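You operate a simulated robot arm through the tools that you are given. There is no shell and no other tool.

You run a simulated two-armed robot. Do the job below in one go: nothing can be reset, and whatever is moved stays where it is left.

Task
Wash gear 57 on soak, then set it on the teal rack.
Fine: in the parts washer, one run; its drawer is left open.

The check looks at the end state, three seconds after you hand in, the way a careful person would. Anything else that was tipped, shoved, dropped, spilled or broken makes it a failure.

Robot
Two 7-joint arms with fingered hands on one trunk that stands fixed in place. Base frame: the origin is at the foot of the trunk, x ahead of it, y to its left, z up; the work surface is at about z = 840. Lengths are in mm, angles in degrees, forces in N, time in s.
The left shoulder is at [30, 119, 1094], the right one opposite. With the tool pointing down near the work surface each hand reaches from about 340 to 760 mm from the base axis, measured 20 degrees to its own side. Payload 3.8 kg a hand.
The tool frame of a hand sits at the grasp point between the pads (the TCP): z along the fingers, y along the line on which they close. The tips reach 25 mm beyond it. The gripper opens to 88 mm. The gripper's body begins 29 mm behind the TCP. The gripper is a hand of 4 fingers: y runs from the thumb to the fingers, the wrist lies at [-13, -106, -174] in the tool frame, and closing takes about 1.5 s.
Orientation is that of the tool frame in the base frame, as a unit quaternion [w, x, y, z]. With the fingers straight down and the wrist toward the robot, the tool's x, y and z point along [0, 1, 0], [1, 0, 0] and [0, 0, -1] of the base frame.

Tools
- The arms move only by the tool move_arm. It takes "left_plan", "right_plan" or both (then of equal length, played together; a hand with none holds still); each is text: rows parted by semicolons, each of 6 numbers parted by spaces: the shift along the tool's x, y, z in mm, then the turn, a rotation vector about the tool's x, y, z in degrees. In form: x y z rx ry rz; .... A call has 1 to 20 rows; each row shifts and turns the commanded pose from where the row before left it, along the tool's axes as they then stand. "left_jaw" and "right_jaw" are, for a hand that has rows, the closure, from 0 (fully open) to 1 (shut), set as the call begins (left out, the last holds). Rows are played at 5 a second. More than 50 mm and 8.6 degrees between two rows, or a gripper value outside its range, and nothing of the call is played. A pose out of reach is approached as far as the arm can. The call stops where the force on the tool passes 60 N (or 10 N more than at its start, if that is more) or the arm is blocked; 0.2 s more then pass. Each finger travels about 153 mm/s and halts on what it meets, pressing with about 22 N; the grip force reading is that of the motor and also rises with nothing between the fingers. The clock runs only during rows and for 0.2 s after the last one: add rows that do not move to give the fingers time. It gives the time, the measured TCP pose, the force on the tool (base axes), the opening and the grip force at its end, in the units of the frame above (readings bear some noise), with the torque about the TCP (base axes, N m) and any sound that the robot's microphone picked up, and new pictures: "show" is both (left out), scene, wrist or none (wrist: the cameras of the hands that moved).
- Cameras (640 x 400 px; columns grow to the right, rows downward): "scene" is now at [51.2, -14.3, 1632.6]; the picture's right is [-0.18, -0.98, 0.00], its down [-0.82, 0.15, -0.55] and it looks along [0.55, -0.10, -0.83] (base axes); focal length 370 px, centre (320, 200). "left" rides on the left gripper at [-64, -83, -98] in its tool frame; the picture's right is [-0.62, -0.37, 0.69], its down [0.71, -0.63, 0.30] and it looks along [0.32, 0.68, 0.65] (tool axes); focal length 265 px, centre (320, 200). "right" rides on the right gripper at [64, -83, -98] in its tool frame; the picture's right is [-0.62, 0.37, -0.69], its down [-0.71, -0.63, 0.30] and it looks along [-0.32, 0.68, 0.65] (tool axes); focal length 265 px, centre (320, 200). There is no depth. A picture from a camera that has moved, and an enlarged one, comes with that camera's place and axes in the base frame and with its lens.
- raise_lower(by): slides the trunk up (or, below 0, down) by that many mm; the arms and the scene camera ride with it, the base frame stays. It gives what a move gives, with no picture.
- set_fingers(index, middle, ring, thumb_bend, thumb_turn, hand): sets how far each is bent, from 0 (flat) to 1 (curled in); at 0.3 the hand is open as for a grip, at 0.7 the pads meet at the TCP. One left out holds its place. A second passes; each finger stops where it meets its share of the squeeze, and holds until it gets a number again. A gripper value or a shape takes the hand back. It gives what a move gives, with no picture; readings hold the bend of each and the force on the fingers (four entries, about 0 where the hand has none), thumb and palm. thumb_turn goes from beside the hand (0) to across from the fingers (1), as for a grip.
- grasp_type(shape, hand): the hand has 4 fingers and takes this shape, open, in about a second: jaw (thumb against the fingers, like two jaws); tri (thumb and two fingers); tip (a fingertip pinch); poke (one finger out to press); point (the index stretched); flat (the hand flat); cup (the hand cupped); fist (a fist). The gripper value then closes the fingers along that shape, each until it touches; the sizes above hold for jaw. It gives what a move gives, with no picture.
- pan_tilt(pan, tilt): turns the head with the scene camera to pan (to the left, within 120 degrees either way) and tilt (down, from -29 to 69), counted from straight ahead of the robot. It gives what a move gives, and a new picture of the scene camera.
- inspect(camera, box): a new picture of the part [left, top, right, bottom] of that camera's present view, enlarged. The clock stands still meanwhile.
- finish_job(): hands the job in; it is judged then, once.

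Nothing tells you positions but the pictures and the camera data. Unless the task says otherwise, let go and move clear before handing in.

The tools are called after "Request:" as a command line: name --argument value ..., lists and objects as JSON in quotes. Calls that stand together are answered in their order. move_arm: Moves the arms, as the interface text tells. Its arguments: {"type":"object","properties":{"left_plan":{"type":"string"},"left_jaw":{"type":"number"},"right_plan":{"type":"string"},"right_jaw":{"type":"number"},"show":{"type":"string","enum":["both","scene","wrist","none"]}},"required":[]} The other tools are called the same way: raise_lower (by) slides the trunk up or down; grasp_type (shape, hand) gives the hand a shape; set_fingers (index, middle, ring, thumb_bend, thumb_turn, hand) moves the fingers one by one; pan_tilt (pan, tilt) turns the head that bears the scene camera; inspect (camera, box) takes an enlarged picture of a part of a camera's view; finish_job () hands the job in.

At the start:

```text
time: 0.0
left_eef_pos: [509.4, 44.0, 1111.8]
left_tool_rot: [0.0, 0.707, 0.707, -0.001]
left_force: [0.3, 0.1, 0.2]
left_moment: [-0.03, -0.04, 0.0]
left_opening: 87.5
left_gripper_force: 0.2
left_shape: jaw
left_bend: [0.3, 0.3, 0.3, 0.3, 0.98]
left_finger forces: [0.0, 0.0, 0.0, 0.1, 0.0, 0.0]
right_eef_pos: [371.2, -319.3, 1207.3]
right_tool_rot: [0.0, 0.707, 0.707, 0.001]
right_force: [0.1, -0.6, 0.8]
right_moment: [-0.01, -0.03, 0.03]
right_opening: 87.6
right_gripper_force: 0.1
right_shape: jaw
right_bend: [0.3, 0.3, 0.3, 0.3, 0.98]
right_finger forces: [0.0, 0.1, 0.1, 0.0, 0.0, 0.1]
trunk travel left (down, up): [-250.0, 340.0]
head pan, tilt: [-10.5, 56.3]
```

scene: 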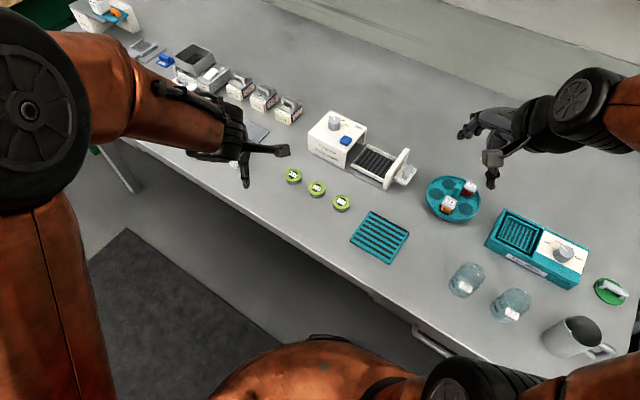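
right: 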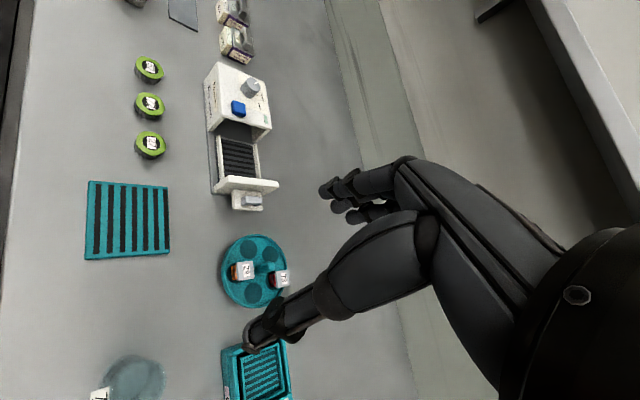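
left: 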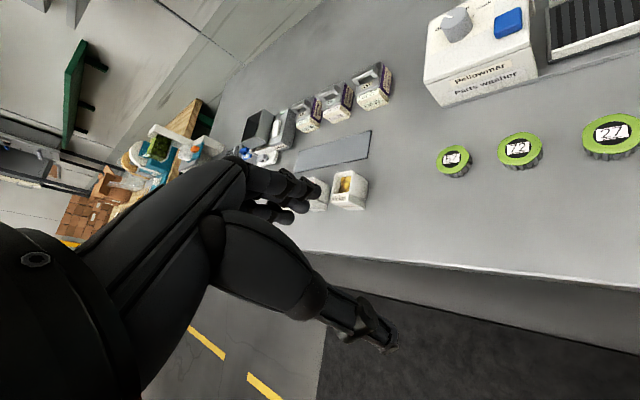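

I see a white parts washer with a drawer (open) to the right, three green round gears in front of it, a teal slatted rack, and other things. I'll look closer to read labels and the washer controls before moving.

Request:
inspect --camera "scene" --box '[270, 90, 430, 190]'

Request:
inspect --camera "scene" --box '[270, 150, 430, 250]'

Request:
inspect --camera "left" --box '[400, 0, 640, 150]'

Request:
inspect --camera "right" --box '[60, 40, 300, 190]'

Request:
inspect --camera "left" --box '[420, 90, 640, 227]'

```text
4.00 times, centred on (350, 140) of scene
camera zoom: at [51.2, -14.3, 1632.6], right [-0.18, -0.98, 0.0], down [-0.82, 0.15, -0.55], along [0.55, -0.1, -0.83], focal length 1478 px, centre (200, 440)
```

zoom: 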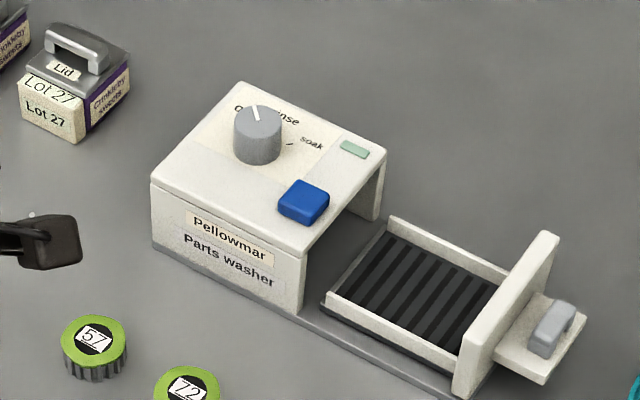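

```text
4.00 times, centred on (350, 200) of scene
camera zoom: at [51.2, -14.3, 1632.6], right [-0.18, -0.98, 0.0], down [-0.82, 0.15, -0.55], along [0.55, -0.1, -0.83], focal length 1478 px, centre (200, 200)
```

zoom: 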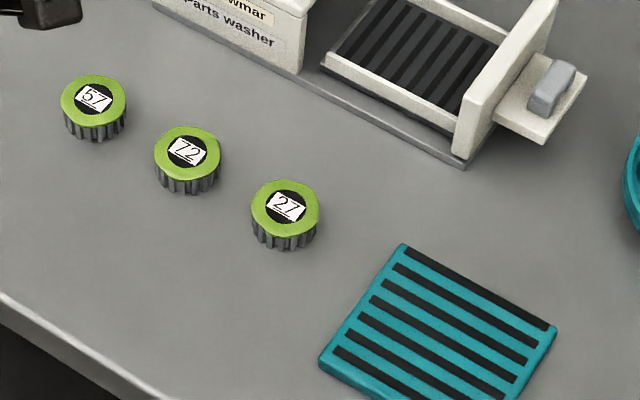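

```text
2.67 times, centred on (520, 75) of left
camera zoom: at [426.6, -19.0, 1210.5], right [-0.37, -0.62, -0.69], down [-0.63, 0.71, -0.3], along [0.68, 0.32, -0.65], focal length 708 px, centre (-213, 533)
```

zoom: 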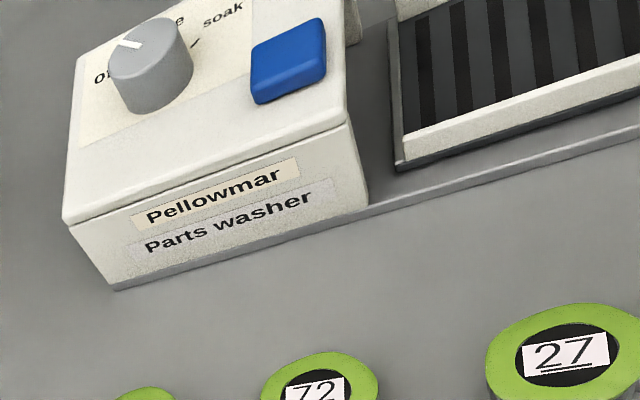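

```text
2.67 times, centred on (180, 115) of right
camera zoom: at [288.2, -253.9, 1306.7], right [0.37, -0.62, 0.69], down [-0.63, -0.71, -0.3], along [0.68, -0.32, -0.65], focal length 708 px, centre (693, 427)
```

zoom: 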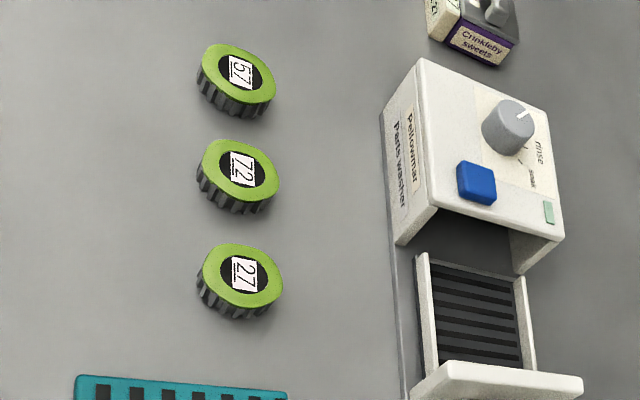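

```text
2.91 times, centred on (530, 158) of left
camera zoom: at [426.6, -19.0, 1210.5], right [-0.37, -0.62, -0.69], down [-0.63, 0.71, -0.3], along [0.68, 0.32, -0.65], focal length 772 px, centre (-291, 321)
```

zoom: 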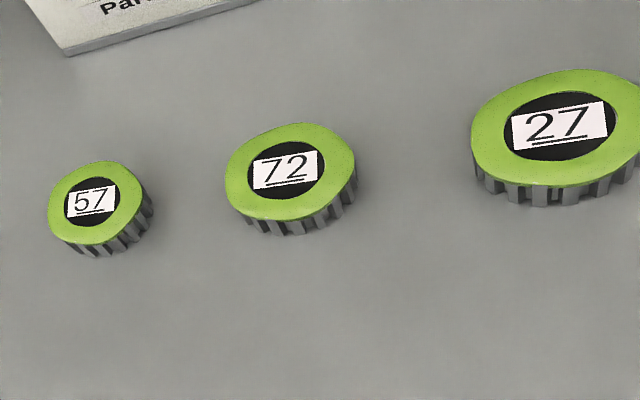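

The gear 57 is the leftmost of the three, near (646, -54). I'll look at the rest of the bench and the knob lettering before planning.

Request:
inspect --camera "scene" --box '[310, 100, 390, 150]'

Request:
inspect --camera "scene" --box '[400, 150, 640, 300]'

Request:
inspect --camera "scene" --box '[420, 240, 640, 378]'

Request:
inspect --camera "scene" --box '[60, 0, 300, 150]'

Request:
inspect --camera "scene" --box '[340, 130, 430, 200]'

```text
8.00 times, centred on (350, 125) of scene
camera zoom: at [51.2, -14.3, 1632.6], right [-0.18, -0.98, 0.0], down [-0.82, 0.15, -0.55], along [0.55, -0.1, -0.83], focal length 2956 px, centre (80, 800)
```

zoom: 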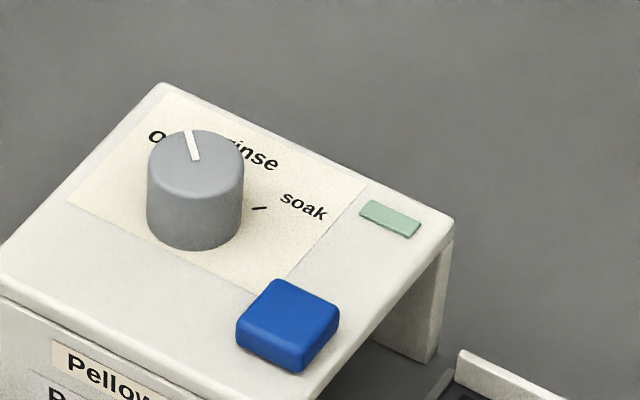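

```text
2.67 times, centred on (520, 225) of scene
camera zoom: at [51.2, -14.3, 1632.6], right [-0.18, -0.98, 0.0], down [-0.82, 0.15, -0.55], along [0.55, -0.1, -0.83], focal length 985 px, centre (-213, 133)
```

zoom: 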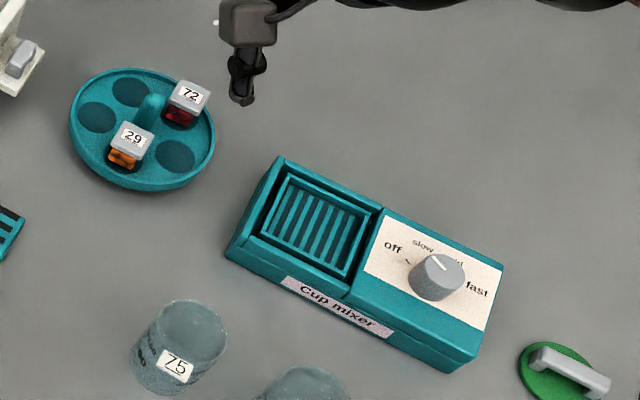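

```text
2.90 times, centred on (530, 309) of scene
camera zoom: at [51.2, -14.3, 1632.6], right [-0.18, -0.98, 0.0], down [-0.82, 0.15, -0.55], along [0.55, -0.1, -0.83], focal length 1071 px, centre (-289, -116)
```

zoom: 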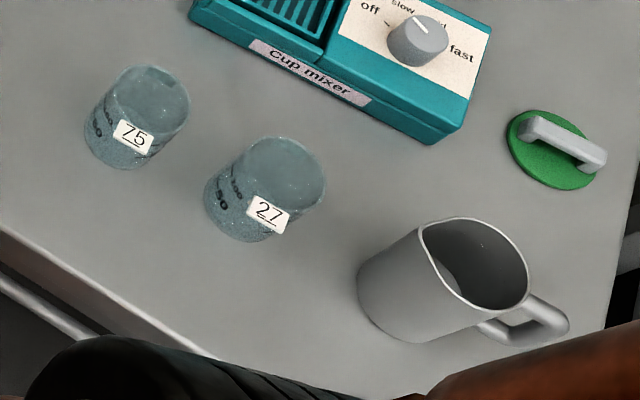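

```text
2.67 times, centred on (180, 75) of scene
camera zoom: at [51.2, -14.3, 1632.6], right [-0.18, -0.98, 0.0], down [-0.82, 0.15, -0.55], along [0.55, -0.1, -0.83], focal length 985 px, centre (693, 533)
```

zoom: 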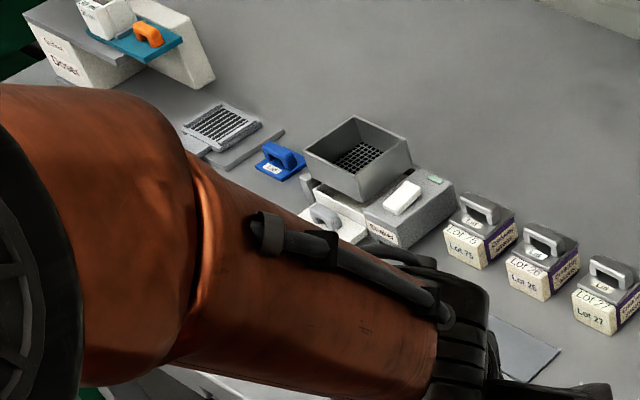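

```text
5.71 times, centred on (385, 165) of scene
camera zoom: at [51.2, -14.3, 1632.6], right [-0.18, -0.98, 0.0], down [-0.82, 0.15, -0.55], along [0.55, -0.1, -0.83], focal length 2112 px, centre (-51, 400)
```

zoom: 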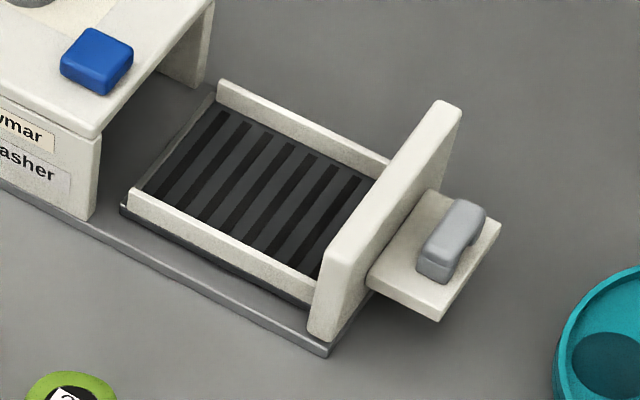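

The knob pointer is on "off" and soak lies about 90 degrees clockwise from it; the drawer is open and empty. Before moving, I check the shape of the hands and the free space around the gear.

Request:
inspect --camera "scene" --box '[440, 80, 600, 200]'

Request:
inspect --camera "right" --box '[220, 120, 460, 360]'

Request:
inspect --camera "scene" --box '[140, 70, 300, 200]'

```text
3.33 times, centred on (520, 140) of scene
camera zoom: at [51.2, -14.3, 1632.6], right [-0.18, -0.98, 0.0], down [-0.82, 0.15, -0.55], along [0.55, -0.1, -0.83], focal length 1232 px, centre (-347, 400)
```

zoom: 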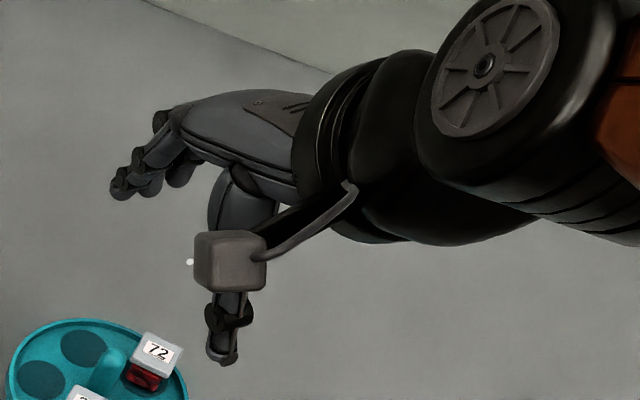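

```text
1.67 times, centred on (340, 240) of right
camera zoom: at [288.2, -253.9, 1306.7], right [0.37, -0.62, 0.69], down [-0.63, -0.71, -0.3], along [0.68, -0.32, -0.65], focal length 442 px, centre (287, 133)
```

zoom: 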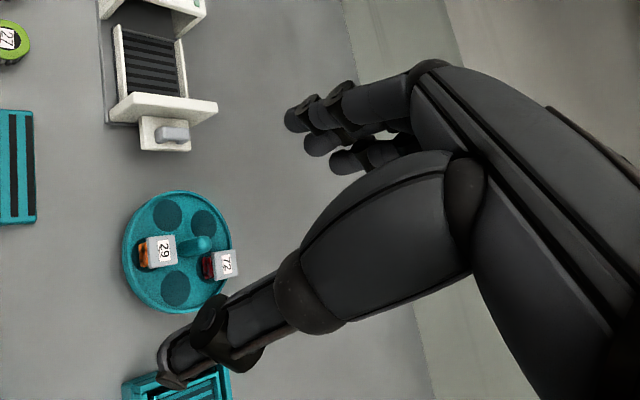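

```text
3.08 times, centred on (220, 135) of scene
camera zoom: at [51.2, -14.3, 1632.6], right [-0.18, -0.98, 0.0], down [-0.82, 0.15, -0.55], along [0.55, -0.1, -0.83], focal length 1137 px, centre (628, 400)
```

zoom: 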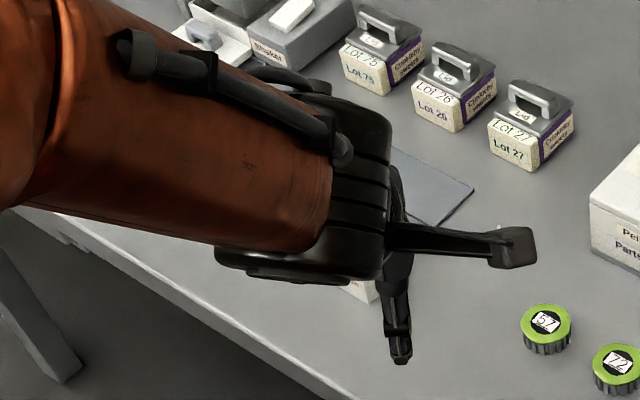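

The hand has three fingers opposite a thumb. I'll try the three-point shape on the right hand in the air and move the left arm back out of the way at the same time.

Request:
grasp_type --hand "right" --shape "tri"

Request:
inspect --camera "right" --box '[180, 100, 500, 360]'

Request:
inspect --camera "scene" --box '[440, 80, 600, 200]'

```text
time: 0.9
left_eef_pos: [510.1, 45.0, 1111.4]
left_tool_rot: [-0.001, 0.707, 0.707, 0.0]
left_force: [0.6, 1.1, -0.3]
left_moment: [0.02, 0.03, 0.01]
left_opening: 87.4
left_gripper_force: 0.0
left_shape: jaw
left_bend: [0.3, 0.3, 0.3, 0.3, 0.98]
left_finger forces: [0.0, 0.1, 0.0, 0.0, 0.1, 0.1]
right_eef_pos: [370.5, -319.6, 1207.7]
right_tool_rot: [0.0, 0.707, 0.707, 0.0]
right_force: [0.3, 0.4, 0.5]
right_moment: [-0.04, -0.02, 0.0]
right_opening: 87.4
right_gripper_force: 0.0
right_shape: tri
right_bend: [0.3, 0.3, 0.99, 0.3, 0.98]
right_finger forces: [0.0, 0.1, 0.0, 0.0, 0.1, 0.0]
trunk travel left (down, up): [-250.0, 340.0]
head pan, tilt: [-10.5, 56.3]
```

```text
1.54 times, centred on (340, 230) of right
camera zoom: at [288.2, -253.8, 1306.7], right [0.37, -0.62, 0.69], down [-0.63, -0.71, -0.3], along [0.68, -0.32, -0.65], focal length 408 px, centre (289, 154)
```

zoom: 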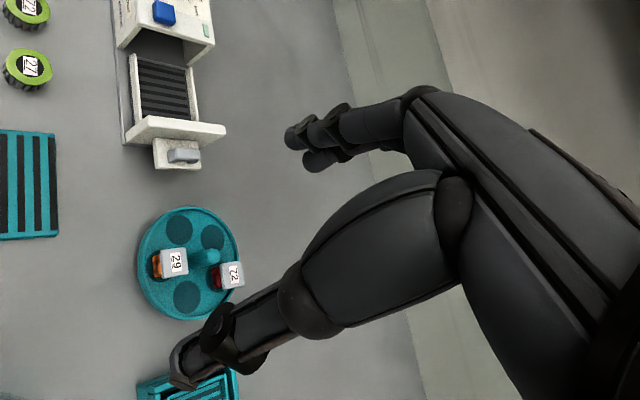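

```text
3.33 times, centred on (520, 140) of scene
camera zoom: at [51.2, -14.3, 1632.6], right [-0.18, -0.98, 0.0], down [-0.82, 0.15, -0.55], along [0.55, -0.1, -0.83], focal length 1232 px, centre (-347, 400)
```

zoom: 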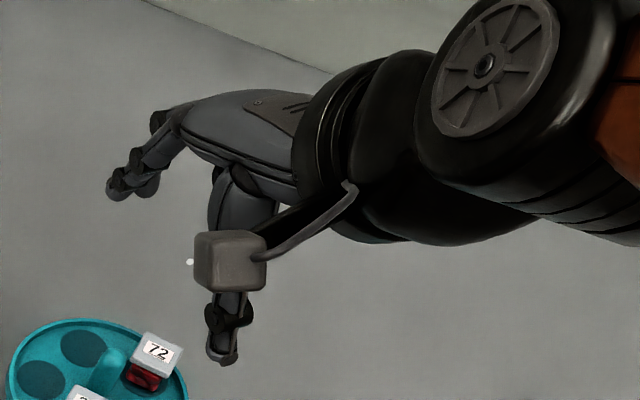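

The three-point shape just curls the ring finger; the plain jaw suits better (fingers span roughly 46 mm). I'll return to jaw and swing the left arm left and turn it so its camera watches the washer.

Request:
grasp_type --hand "right" --shape "jaw"

Request:
move_arm --left_plan "39 -10 -13 0 0 0; 39 -10 -13 0 0 0; 39 -10 -13 0 0 0; 0 0 0 0 0 8; 0 0 0 0 0 8; 0 0 0 0 0 8; 0 0 0 0 0 8; 0 0 0 0 0 8; 0 0 0 0 0 8; 0 0 0 0 0 8; 0 0 0 0 0 8; 0 0 0 0 0 8; 0 0 0 0 0 8" --show "both"

```text
time: 1.8
left_eef_pos: [509.7, 44.6, 1110.6]
left_tool_rot: [0.0, 0.707, 0.707, 0.0]
left_force: [0.1, 0.5, -0.4]
left_moment: [0.01, 0.0, 0.01]
left_opening: 87.6
left_gripper_force: 0.0
left_shape: jaw
left_bend: [0.3, 0.3, 0.3, 0.3, 0.98]
left_finger forces: [0.0, 0.0, 0.1, 0.0, 0.0, 0.0]
right_eef_pos: [369.6, -320.5, 1206.6]
right_tool_rot: [0.0, 0.707, 0.707, -0.001]
right_force: [1.0, -0.7, 0.4]
right_moment: [0.0, -0.02, 0.0]
right_opening: 87.8
right_gripper_force: 0.1
right_shape: jaw
right_bend: [0.3, 0.3, 0.3, 0.3, 0.98]
right_finger forces: [0.0, 0.0, 0.0, 0.0, 0.1, 0.0]
trunk travel left (down, up): [-250.0, 340.0]
head pan, tilt: [-10.5, 56.3]
```

```text
time: 4.6
left_eef_pos: [481.1, 161.8, 1150.8]
left_tool_rot: [0.0, 0.996, 0.086, 0.0]
left_force: [-0.4, -0.1, 0.0]
left_moment: [0.01, -0.02, 0.03]
left_opening: 87.8
left_gripper_force: 0.0
left_shape: jaw
left_bend: [0.3, 0.3, 0.3, 0.3, 0.98]
left_finger forces: [0.1, 0.1, 0.1, 0.1, 0.1, 0.0]
right_eef_pos: [372.2, -319.5, 1206.3]
right_tool_rot: [0.0, 0.706, 0.708, 0.0]
right_force: [0.0, -0.6, 0.5]
right_moment: [0.02, 0.0, 0.03]
right_opening: 87.5
right_gripper_force: 0.1
right_shape: jaw
right_bend: [0.3, 0.3, 0.3, 0.3, 0.98]
right_finger forces: [0.0, 0.1, 0.0, 0.0, 0.0, 0.0]
trunk travel left (down, up): [-250.0, 340.0]
head pan, tilt: [-10.5, 56.3]
camera scene: at [51.7, -14.1, 1632.6], right [-0.18, -0.98, 0.0], down [-0.82, 0.15, -0.55], along [0.55, -0.1, -0.83], focal length 370 px, centre (320, 200)
camera left: at [402.4, 233.9, 1249.7], right [-0.67, 0.26, -0.69], down [0.6, 0.74, -0.3], along [0.44, -0.62, -0.65], focal length 265 px, centre (320, 200)
```

scene: 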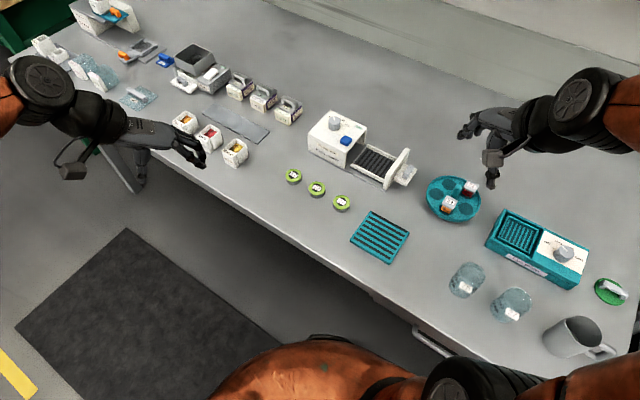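
left: 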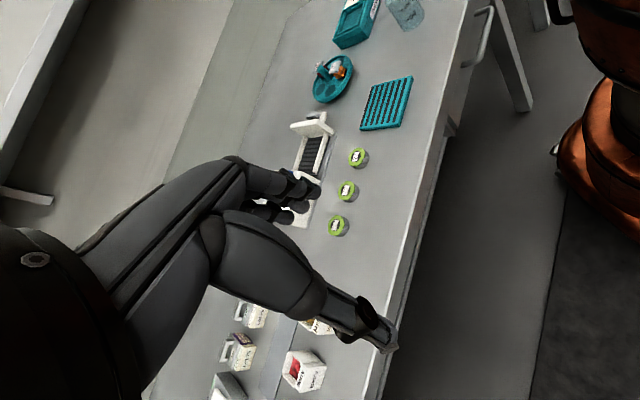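

The left arm is out of the way and all is undisturbed. Now the right hand travels to about 100 mm above gear 57.

Request:
move_arm --right_plan "26.5 27.6 24.5 0 0 0; 26.5 27.6 24.5 0 0 0; 26.5 27.6 24.5 0 0 0; 26.5 27.6 24.5 0 0 0; 26.5 27.6 24.5 0 0 0; 26.5 27.6 24.5 0 0 0; 26.5 27.6 24.5 0 0 0; 26.5 27.6 24.5 0 0 0; 26.5 27.6 24.5 0 0 0; 26.5 27.6 24.5 0 0 0; 0 0 0 0 0 0" --right_jaw 0.25 --show "both"

```text
time: 7.0
left_eef_pos: [479.2, 162.4, 1152.0]
left_tool_rot: [0.001, 0.996, 0.087, 0.0]
left_force: [0.8, -0.3, 0.0]
left_moment: [0.01, 0.02, 0.02]
left_opening: 87.7
left_gripper_force: 0.0
left_shape: jaw
left_bend: [0.3, 0.3, 0.3, 0.3, 0.98]
left_finger forces: [0.0, 0.0, 0.0, 0.0, 0.0, 0.0]
right_eef_pos: [645.2, -56.3, 961.2]
right_tool_rot: [-0.001, 0.707, 0.707, 0.001]
right_force: [0.1, -0.1, 0.5]
right_moment: [0.0, -0.02, 0.03]
right_opening: 66.4
right_gripper_force: 0.0
right_shape: jaw
right_bend: [0.27, 0.35, 0.32, 0.54, 0.99]
right_finger forces: [0.0, 0.1, 0.1, 0.1, 0.0, 0.0]
trunk travel left (down, up): [-250.0, 340.0]
head pan, tilt: [-10.5, 56.3]
camera scene: at [50.6, -14.9, 1632.6], right [-0.18, -0.98, 0.0], down [-0.82, 0.15, -0.56], along [0.55, -0.1, -0.83], focal length 370 px, centre (320, 200)
camera right: at [564.2, 9.4, 1060.1], right [0.37, -0.62, 0.69], down [-0.63, -0.71, -0.3], along [0.68, -0.32, -0.65], focal length 265 px, centre (320, 200)
```

scene: 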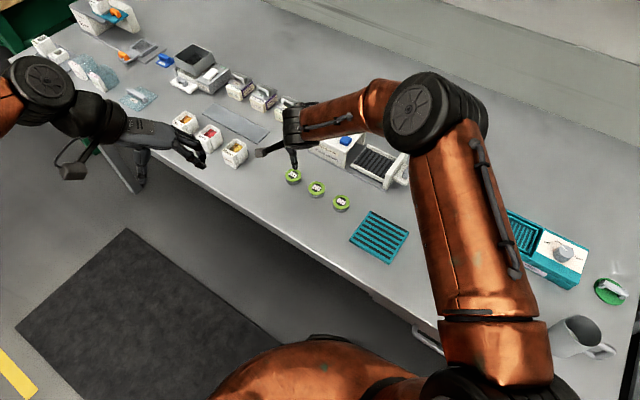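
right: 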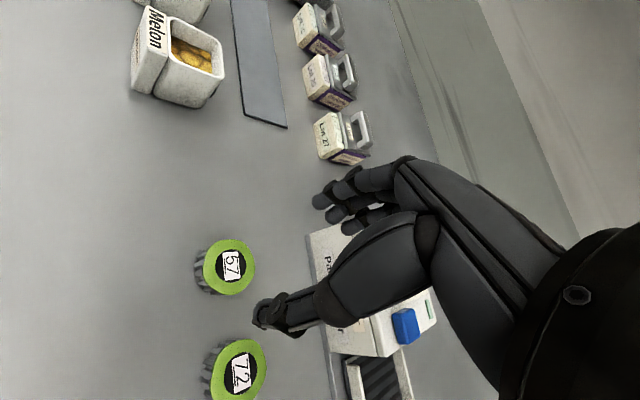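

The right hand is above gear 57 with no contact. I zoom in to pin down the gear's centre relative to the hand before descending.

Request:
inspect --camera "right" --box '[160, 200, 360, 400]'

Request:
inspect --camera "scene" --box '[250, 90, 350, 210]'

Request:
inspect --camera "left" --box '[240, 120, 440, 280]'

```text
2.00 times, centred on (260, 300) of right
camera zoom: at [564.2, 9.4, 1060.1], right [0.37, -0.62, 0.69], down [-0.63, -0.71, -0.3], along [0.68, -0.32, -0.65], focal length 531 px, centre (440, 0)
```

zoom: 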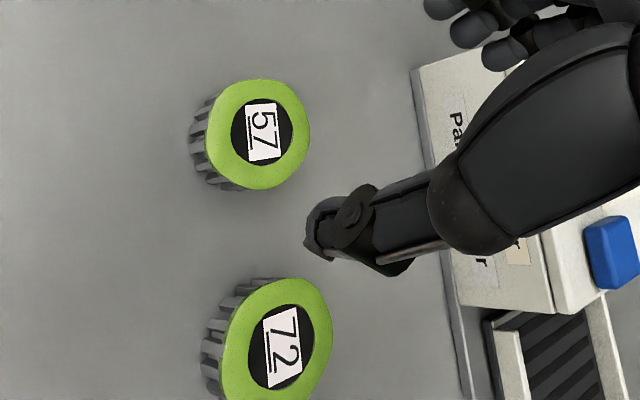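

```text
3.33 times, centred on (300, 150) of scene
camera zoom: at [50.6, -14.9, 1632.6], right [-0.18, -0.98, 0.0], down [-0.82, 0.15, -0.56], along [0.55, -0.1, -0.83], focal length 1232 px, centre (387, 367)
```

zoom: 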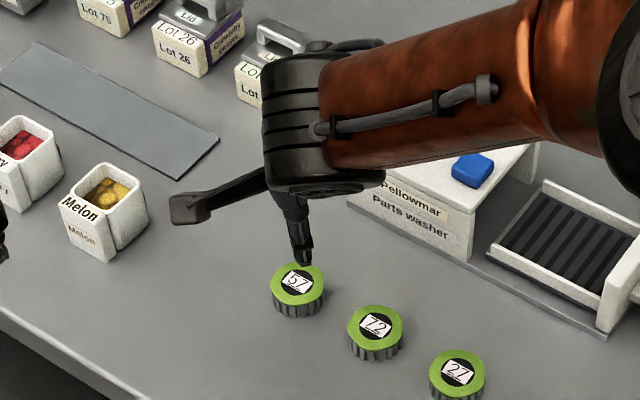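

```text
2.50 times, centred on (340, 200) of left
camera zoom: at [401.4, 233.0, 1250.0], right [-0.67, 0.26, -0.69], down [0.59, 0.74, -0.3], along [0.44, -0.62, -0.65], focal length 664 px, centre (270, 200)
```

zoom: 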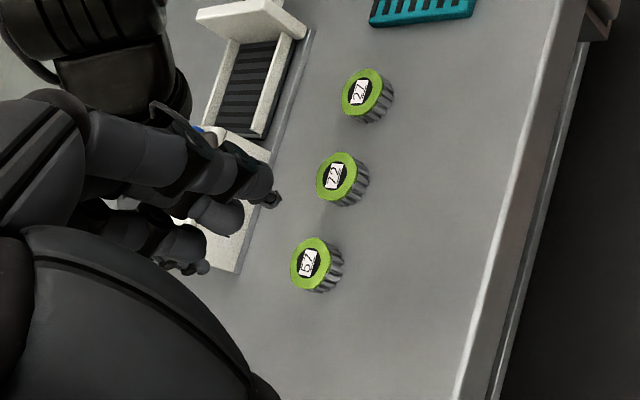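

Gear 57 centre triangulates to about (645, -52.5), top near z 863. I descend to just above it and look again.

Request:
move_arm --right_plan "3.5 0 30 0 0 0; 0 0 30 0 0 0; 0 0 8 0 0 0; 0 0 0 0 0 0" --right_jaw 0.25 --show "both"

Request:
inspect --camera "right" --box '[160, 160, 400, 400]'

Request:
inspect --camera "left" --box '[240, 120, 440, 280]'

Request:
inspect --camera "scene" --box '[250, 110, 350, 210]'

```text
time: 8.0
left_eef_pos: [479.2, 162.0, 1151.1]
left_tool_rot: [-0.001, 0.996, 0.087, -0.001]
left_force: [0.7, 0.8, 0.0]
left_moment: [0.0, -0.01, 0.03]
left_opening: 87.4
left_gripper_force: 0.1
left_shape: jaw
left_bend: [0.3, 0.3, 0.3, 0.3, 0.98]
left_finger forces: [0.0, 0.1, 0.0, 0.0, 0.1, 0.1]
right_eef_pos: [647.2, -51.9, 894.3]
right_tool_rot: [0.0, 0.707, 0.707, 0.0]
right_force: [0.1, -0.2, 0.1]
right_moment: [0.02, 0.0, -0.01]
right_opening: 66.4
right_gripper_force: 0.1
right_shape: jaw
right_bend: [0.27, 0.35, 0.32, 0.54, 0.99]
right_finger forces: [0.1, 0.1, 0.1, 0.0, 0.0, 0.0]
trunk travel left (down, up): [-250.0, 340.0]
head pan, tilt: [-10.5, 56.3]
camera scene: at [51.4, -14.1, 1632.6], right [-0.18, -0.98, 0.0], down [-0.82, 0.15, -0.55], along [0.55, -0.1, -0.83], focal length 370 px, centre (320, 200)
camera right: at [565.4, 14.3, 992.7], right [0.37, -0.62, 0.69], down [-0.63, -0.71, -0.3], along [0.68, -0.32, -0.65], focal length 265 px, centre (320, 200)
```

scene: 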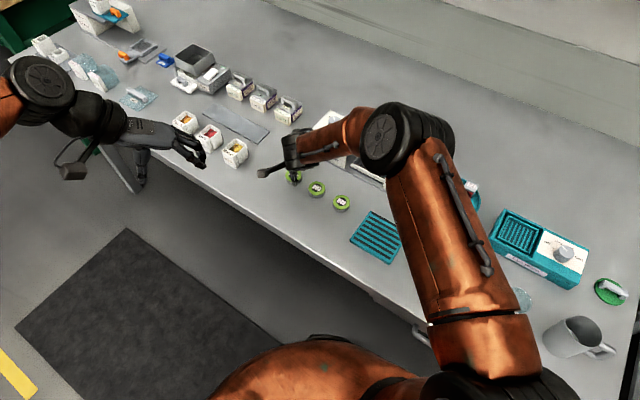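
right: 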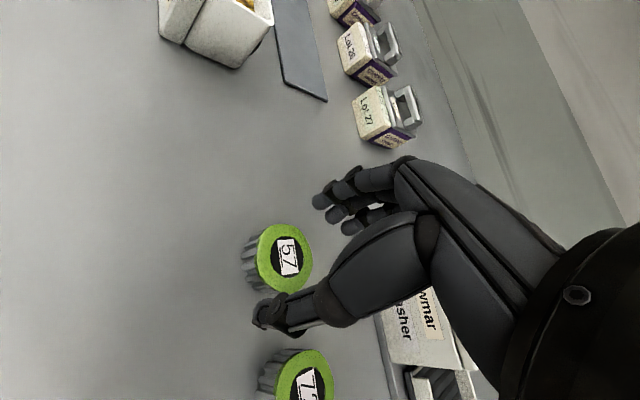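

```text
1.67 times, centred on (280, 280) of right
camera zoom: at [565.4, 14.3, 992.7], right [0.37, -0.62, 0.69], down [-0.63, -0.71, -0.3], along [0.68, -0.32, -0.65], focal length 442 px, centre (387, 67)
```

zoom: 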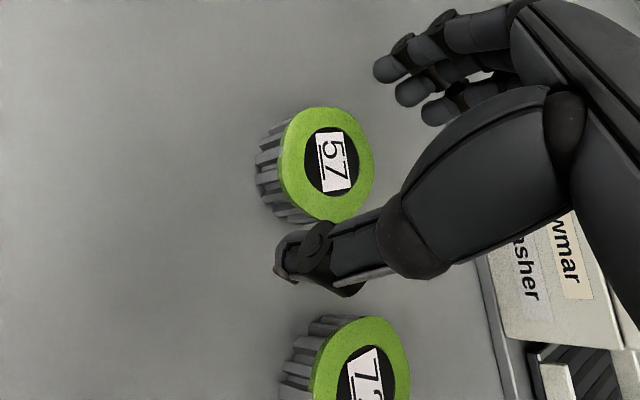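

```text
2.50 times, centred on (340, 200) of left
camera zoom: at [402.0, 233.7, 1249.6], right [-0.67, 0.26, -0.69], down [0.59, 0.74, -0.3], along [0.44, -0.62, -0.65], focal length 664 px, centre (270, 200)
```

zoom: 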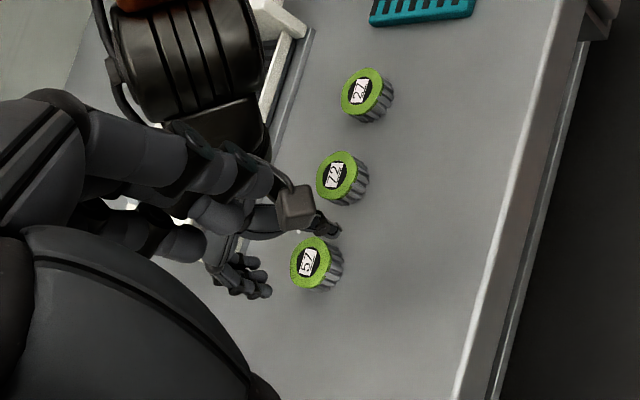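

```text
4.00 times, centred on (300, 160) of scene
camera zoom: at [51.4, -14.1, 1632.6], right [-0.18, -0.98, 0.0], down [-0.82, 0.15, -0.55], along [0.55, -0.1, -0.83], focal length 1478 px, centre (400, 360)
```

zoom: 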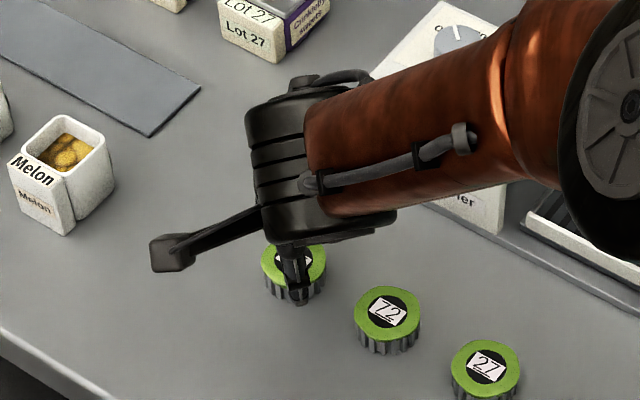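

The thumb and fingers straddle the gear with clearance on both sides, and gear 72 is clear. I lower to grip height, then close.

Request:
move_arm --right_plan "0 -1 10 0 0 0; 0 -1 10 0 0 0; 0 0 6 0 0 0; 0 0 0 0 0 0" --right_jaw 0.25 --show "wrist"

Request:
inspect --camera "left" --box '[270, 180, 390, 270]'

```text
time: 9.0
left_eef_pos: [479.8, 162.7, 1151.0]
left_tool_rot: [0.0, 0.996, 0.086, 0.0]
left_force: [-0.4, -0.1, 0.1]
left_moment: [0.0, 0.0, 0.0]
left_opening: 87.6
left_gripper_force: 0.1
left_shape: jaw
left_bend: [0.3, 0.3, 0.3, 0.3, 0.98]
left_finger forces: [0.0, 0.1, 0.0, 0.0, 0.0, 0.1]
right_eef_pos: [645.1, -52.1, 868.0]
right_tool_rot: [0.0, 0.707, 0.707, 0.0]
right_force: [0.2, 0.0, 0.2]
right_moment: [0.02, -0.03, -0.02]
right_opening: 66.5
right_gripper_force: 0.0
right_shape: jaw
right_bend: [0.27, 0.35, 0.32, 0.54, 0.99]
right_finger forces: [0.0, 0.0, 0.1, 0.1, 0.1, 0.0]
trunk travel left (down, up): [-250.0, 340.0]
head pan, tilt: [-10.5, 56.3]
camera right: at [562.8, 14.4, 967.7], right [0.37, -0.62, 0.69], down [-0.63, -0.71, -0.3], along [0.68, -0.32, -0.65], focal length 265 px, centre (320, 200)
```

right: 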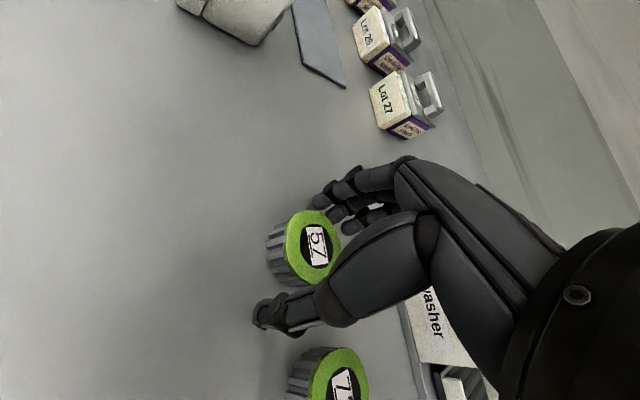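

```text
4.44 times, centred on (330, 225) of left
camera zoom: at [402.0, 233.7, 1249.6], right [-0.67, 0.26, -0.69], down [0.59, 0.74, -0.3], along [0.44, -0.62, -0.65], focal length 1180 px, centre (276, 89)
```

zoom: 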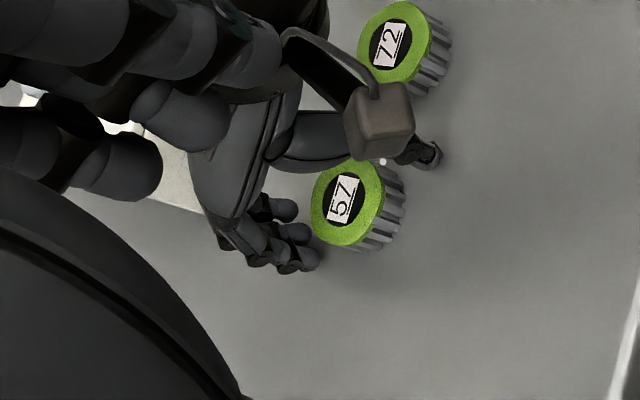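

The fingers sit on either side of gear 57 with no contact force. Closing now.

Request:
move_arm --right_plan "0 0 0 0 0 0; 0 0 0 0 0 0; 0 0 0 0 0 0; 0 0 0 0 0 0; 0 0 0 0 0 0; 0 0 0 0 0 0; 0 0 0 0 0 0; 0 0 0 0 0 0" --right_jaw 0.85 --show "wrist"

Request:
inspect --camera "left" --box '[270, 180, 390, 270]'

```text
time: 10.8
left_eef_pos: [478.9, 163.3, 1151.2]
left_tool_rot: [0.0, 0.996, 0.087, 0.0]
left_force: [0.3, -0.4, 0.3]
left_moment: [0.02, -0.03, 0.02]
left_opening: 87.5
left_gripper_force: 0.1
left_shape: jaw
left_bend: [0.3, 0.3, 0.3, 0.3, 0.98]
left_finger forces: [0.1, 0.1, 0.1, 0.0, 0.1, 0.0]
right_eef_pos: [644.8, -50.8, 869.8]
right_tool_rot: [0.0, 0.707, 0.707, 0.0]
right_force: [0.6, 0.4, 0.1]
right_moment: [0.0, -0.01, 0.01]
right_opening: 35.1
right_gripper_force: 22.2
right_shape: jaw
right_bend: [0.74, 0.49, 0.54, 0.73, 1.0]
right_finger forces: [11.6, 7.2, 0.1, 0.0, 18.8, 0.0]
trunk travel left (down, up): [-250.0, 340.0]
head pan, tilt: [-10.5, 56.3]
camera right: at [562.9, 14.5, 967.9], right [0.37, -0.62, 0.69], down [-0.63, -0.71, -0.3], along [0.68, -0.32, -0.65], focal length 265 px, centre (320, 200)
```

right: 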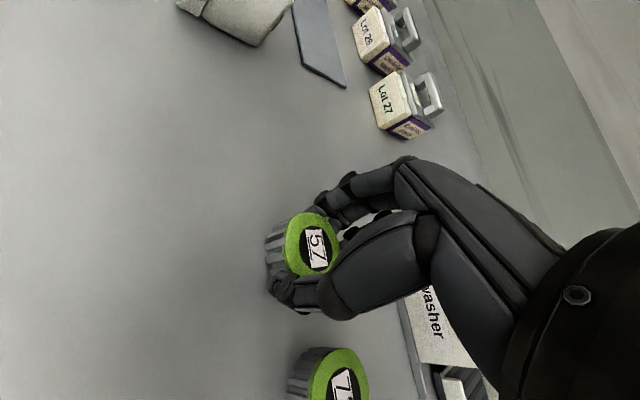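

```text
4.44 times, centred on (330, 225) of left
camera zoom: at [402.1, 233.7, 1249.5], right [-0.67, 0.26, -0.69], down [0.59, 0.74, -0.3], along [0.44, -0.62, -0.65], focal length 1180 px, centre (276, 89)
```

zoom: 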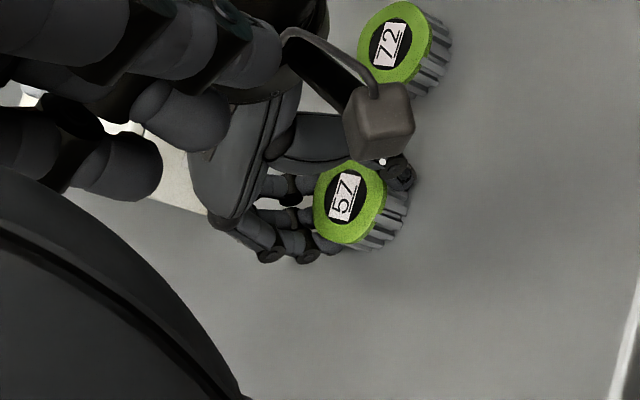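

The grip reads 22 N with index, middle and thumb on the gear. I lift a little and check it comes up level.

Request:
move_arm --right_plan "0 0 -10 0 0 0; 0 0 -20 0 0 0; 0 0 -25 0 0 0; 0 0 0 0 0 0" --show "wrist"

Request:
inspect --camera "left" --box '[270, 170, 390, 260]'

Request:
inspect --camera "scene" --box '[250, 110, 350, 210]'

Request:
inspect --camera "right" --box '[220, 160, 400, 340]'

```text
time: 11.8
left_eef_pos: [479.5, 161.5, 1149.4]
left_tool_rot: [-0.001, 0.996, 0.087, 0.0]
left_force: [-0.4, 0.3, -0.6]
left_moment: [0.0, 0.0, -0.03]
left_opening: 87.5
left_gripper_force: 0.2
left_shape: jaw
left_bend: [0.3, 0.3, 0.3, 0.3, 0.98]
left_finger forces: [0.0, 0.1, 0.1, 0.1, 0.0, 0.0]
right_eef_pos: [643.7, -52.3, 922.3]
right_tool_rot: [-0.001, 0.708, 0.706, 0.0]
right_force: [0.1, -0.4, -1.0]
right_moment: [0.0, 0.03, 0.03]
right_opening: 34.8
right_gripper_force: 22.4
right_shape: jaw
right_bend: [0.74, 0.49, 0.54, 0.73, 1.0]
right_finger forces: [11.7, 7.3, 0.0, 0.1, 18.9, 0.1]
trunk travel left (down, up): [-250.0, 340.0]
head pan, tilt: [-10.5, 56.3]
camera right: at [562.2, 14.5, 1022.0], right [0.37, -0.62, 0.69], down [-0.63, -0.71, -0.3], along [0.68, -0.32, -0.65], focal length 265 px, centre (320, 200)
```

right: 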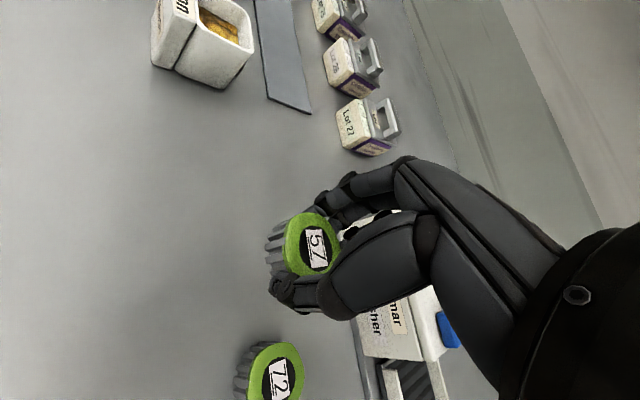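

```text
4.44 times, centred on (330, 215) of left
camera zoom: at [402.4, 233.7, 1249.4], right [-0.67, 0.26, -0.69], down [0.59, 0.74, -0.3], along [0.44, -0.62, -0.65], focal length 1180 px, centre (276, 133)
```

zoom: 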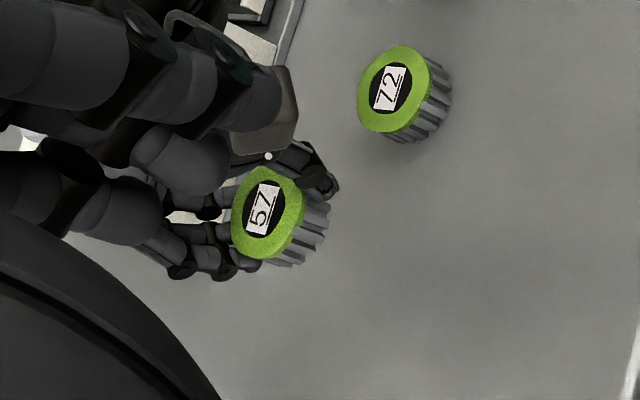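

```text
4.00 times, centred on (300, 160) of scene
camera zoom: at [51.9, -14.0, 1632.5], right [-0.18, -0.98, 0.0], down [-0.82, 0.15, -0.55], along [0.55, -0.1, -0.83], focal length 1478 px, centre (400, 360)
```

zoom: 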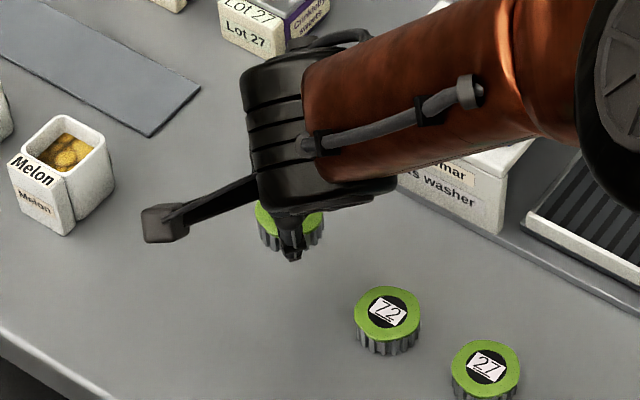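

```text
2.22 times, centred on (310, 250) of right
camera zoom: at [562.2, 14.5, 1022.0], right [0.37, -0.62, 0.69], down [-0.63, -0.71, -0.3], along [0.68, -0.32, -0.65], focal length 590 px, centre (342, 89)
```

zoom: 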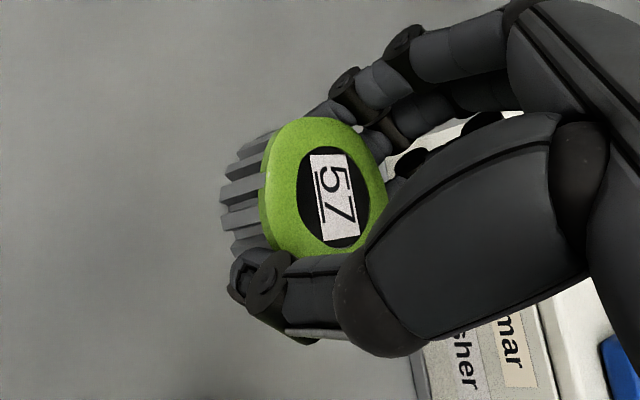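

Gear 57 is lifted level and firmly held; gears 72 and 27 are untouched. Next I raise it to clear the knob, carry it over the drawer, and turn the hand about 25 degrees to give the thumb and fingers room there.

Request:
move_arm --right_plan "0 0 -40 0 0 0; 0 0 -40 0 0 0; -40 3 0 0 0 0; -40 3 0 0 0 0; -40 3 0 0 0 0; -40 3 0 0 0 0; -40 3 0 0 0 0; -20 0 0 0 0 0; 0 0 0 0 0 -8.4; 0 0 0 0 0 -8.4; 0 0 0 0 0 -8.2; 0 0 0 0 0 0" --show "both"

Request:
inspect --camera "right" --box '[120, 120, 440, 400]'

Request:
inspect --camera "scene" --box '[320, 90, 440, 210]'

Request:
inspect --camera "left" --box '[240, 80, 400, 200]'

```text
time: 14.4
left_eef_pos: [479.8, 162.1, 1149.8]
left_tool_rot: [0.0, 0.996, 0.088, 0.0]
left_force: [0.8, 0.0, -0.4]
left_moment: [0.01, -0.04, 0.0]
left_opening: 87.5
left_gripper_force: 0.1
left_shape: jaw
left_bend: [0.3, 0.3, 0.3, 0.3, 0.98]
left_finger forces: [0.0, 0.0, 0.0, 0.1, 0.1, 0.0]
right_eef_pos: [659.5, -271.4, 1002.8]
right_tool_rot: [-0.001, 0.537, 0.844, 0.0]
right_force: [0.2, -0.5, -1.3]
right_moment: [0.03, 0.02, 0.0]
right_opening: 34.9
right_gripper_force: 22.0
right_shape: jaw
right_bend: [0.74, 0.49, 0.54, 0.73, 1.0]
right_finger forces: [11.6, 7.4, 0.1, 0.0, 18.8, 0.0]
trunk travel left (down, up): [-250.0, 340.0]
head pan, tilt: [-10.5, 56.3]
camera scene: at [51.4, -14.0, 1632.6], right [-0.18, -0.98, 0.0], down [-0.82, 0.15, -0.55], along [0.55, -0.1, -0.83], focal length 370 px, centre (320, 200)
camera right: at [557.4, -246.6, 1102.7], right [0.6, -0.41, 0.69], down [-0.27, -0.91, -0.3], along [0.76, 0.0, -0.65], focal length 265 px, centre (320, 200)
```

scene: 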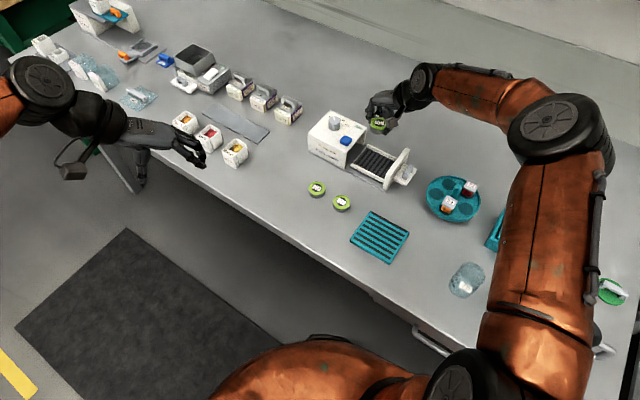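
right: 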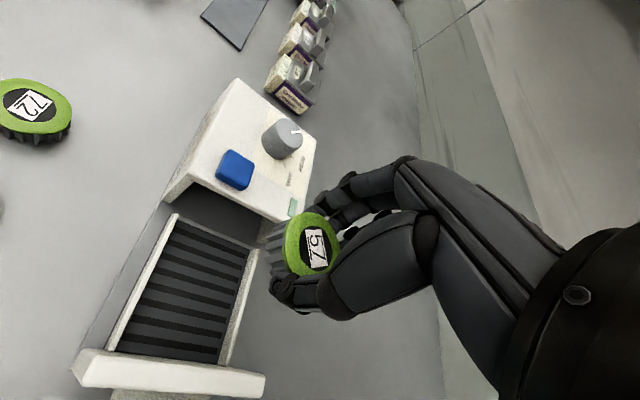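

```text
1.43 times, centred on (280, 260) of right
camera zoom: at [557.4, -246.6, 1102.7], right [0.6, -0.41, 0.69], down [-0.27, -0.91, -0.3], along [0.76, 0.0, -0.65], focal length 379 px, centre (377, 114)
```

zoom: 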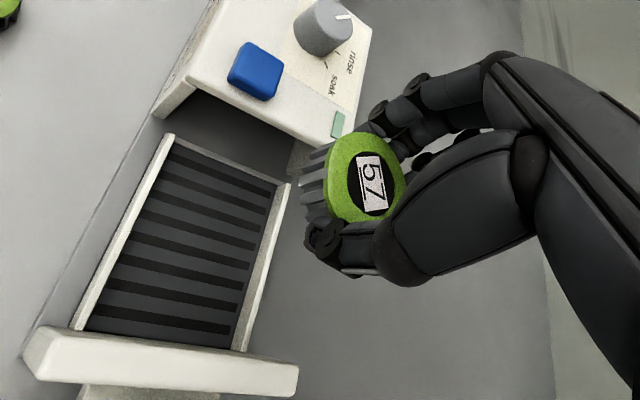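

```text
3.33 times, centred on (380, 150) of scene
camera zoom: at [51.4, -14.0, 1632.6], right [-0.18, -0.98, 0.0], down [-0.82, 0.15, -0.55], along [0.55, -0.1, -0.83], focal length 1232 px, centre (120, 367)
```

zoom: 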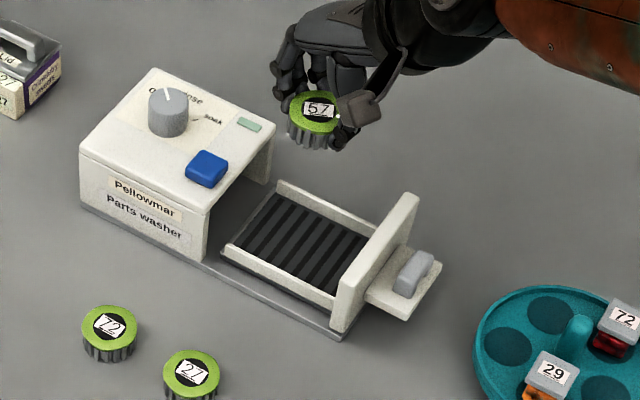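

```text
3.33 times, centred on (320, 140) of left
camera zoom: at [402.0, 233.8, 1249.6], right [-0.67, 0.26, -0.69], down [0.59, 0.74, -0.3], along [0.44, -0.62, -0.65], focal length 885 px, centre (320, 400)
```

zoom: 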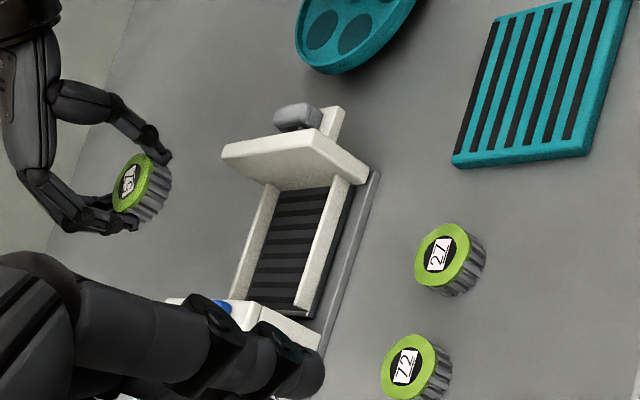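

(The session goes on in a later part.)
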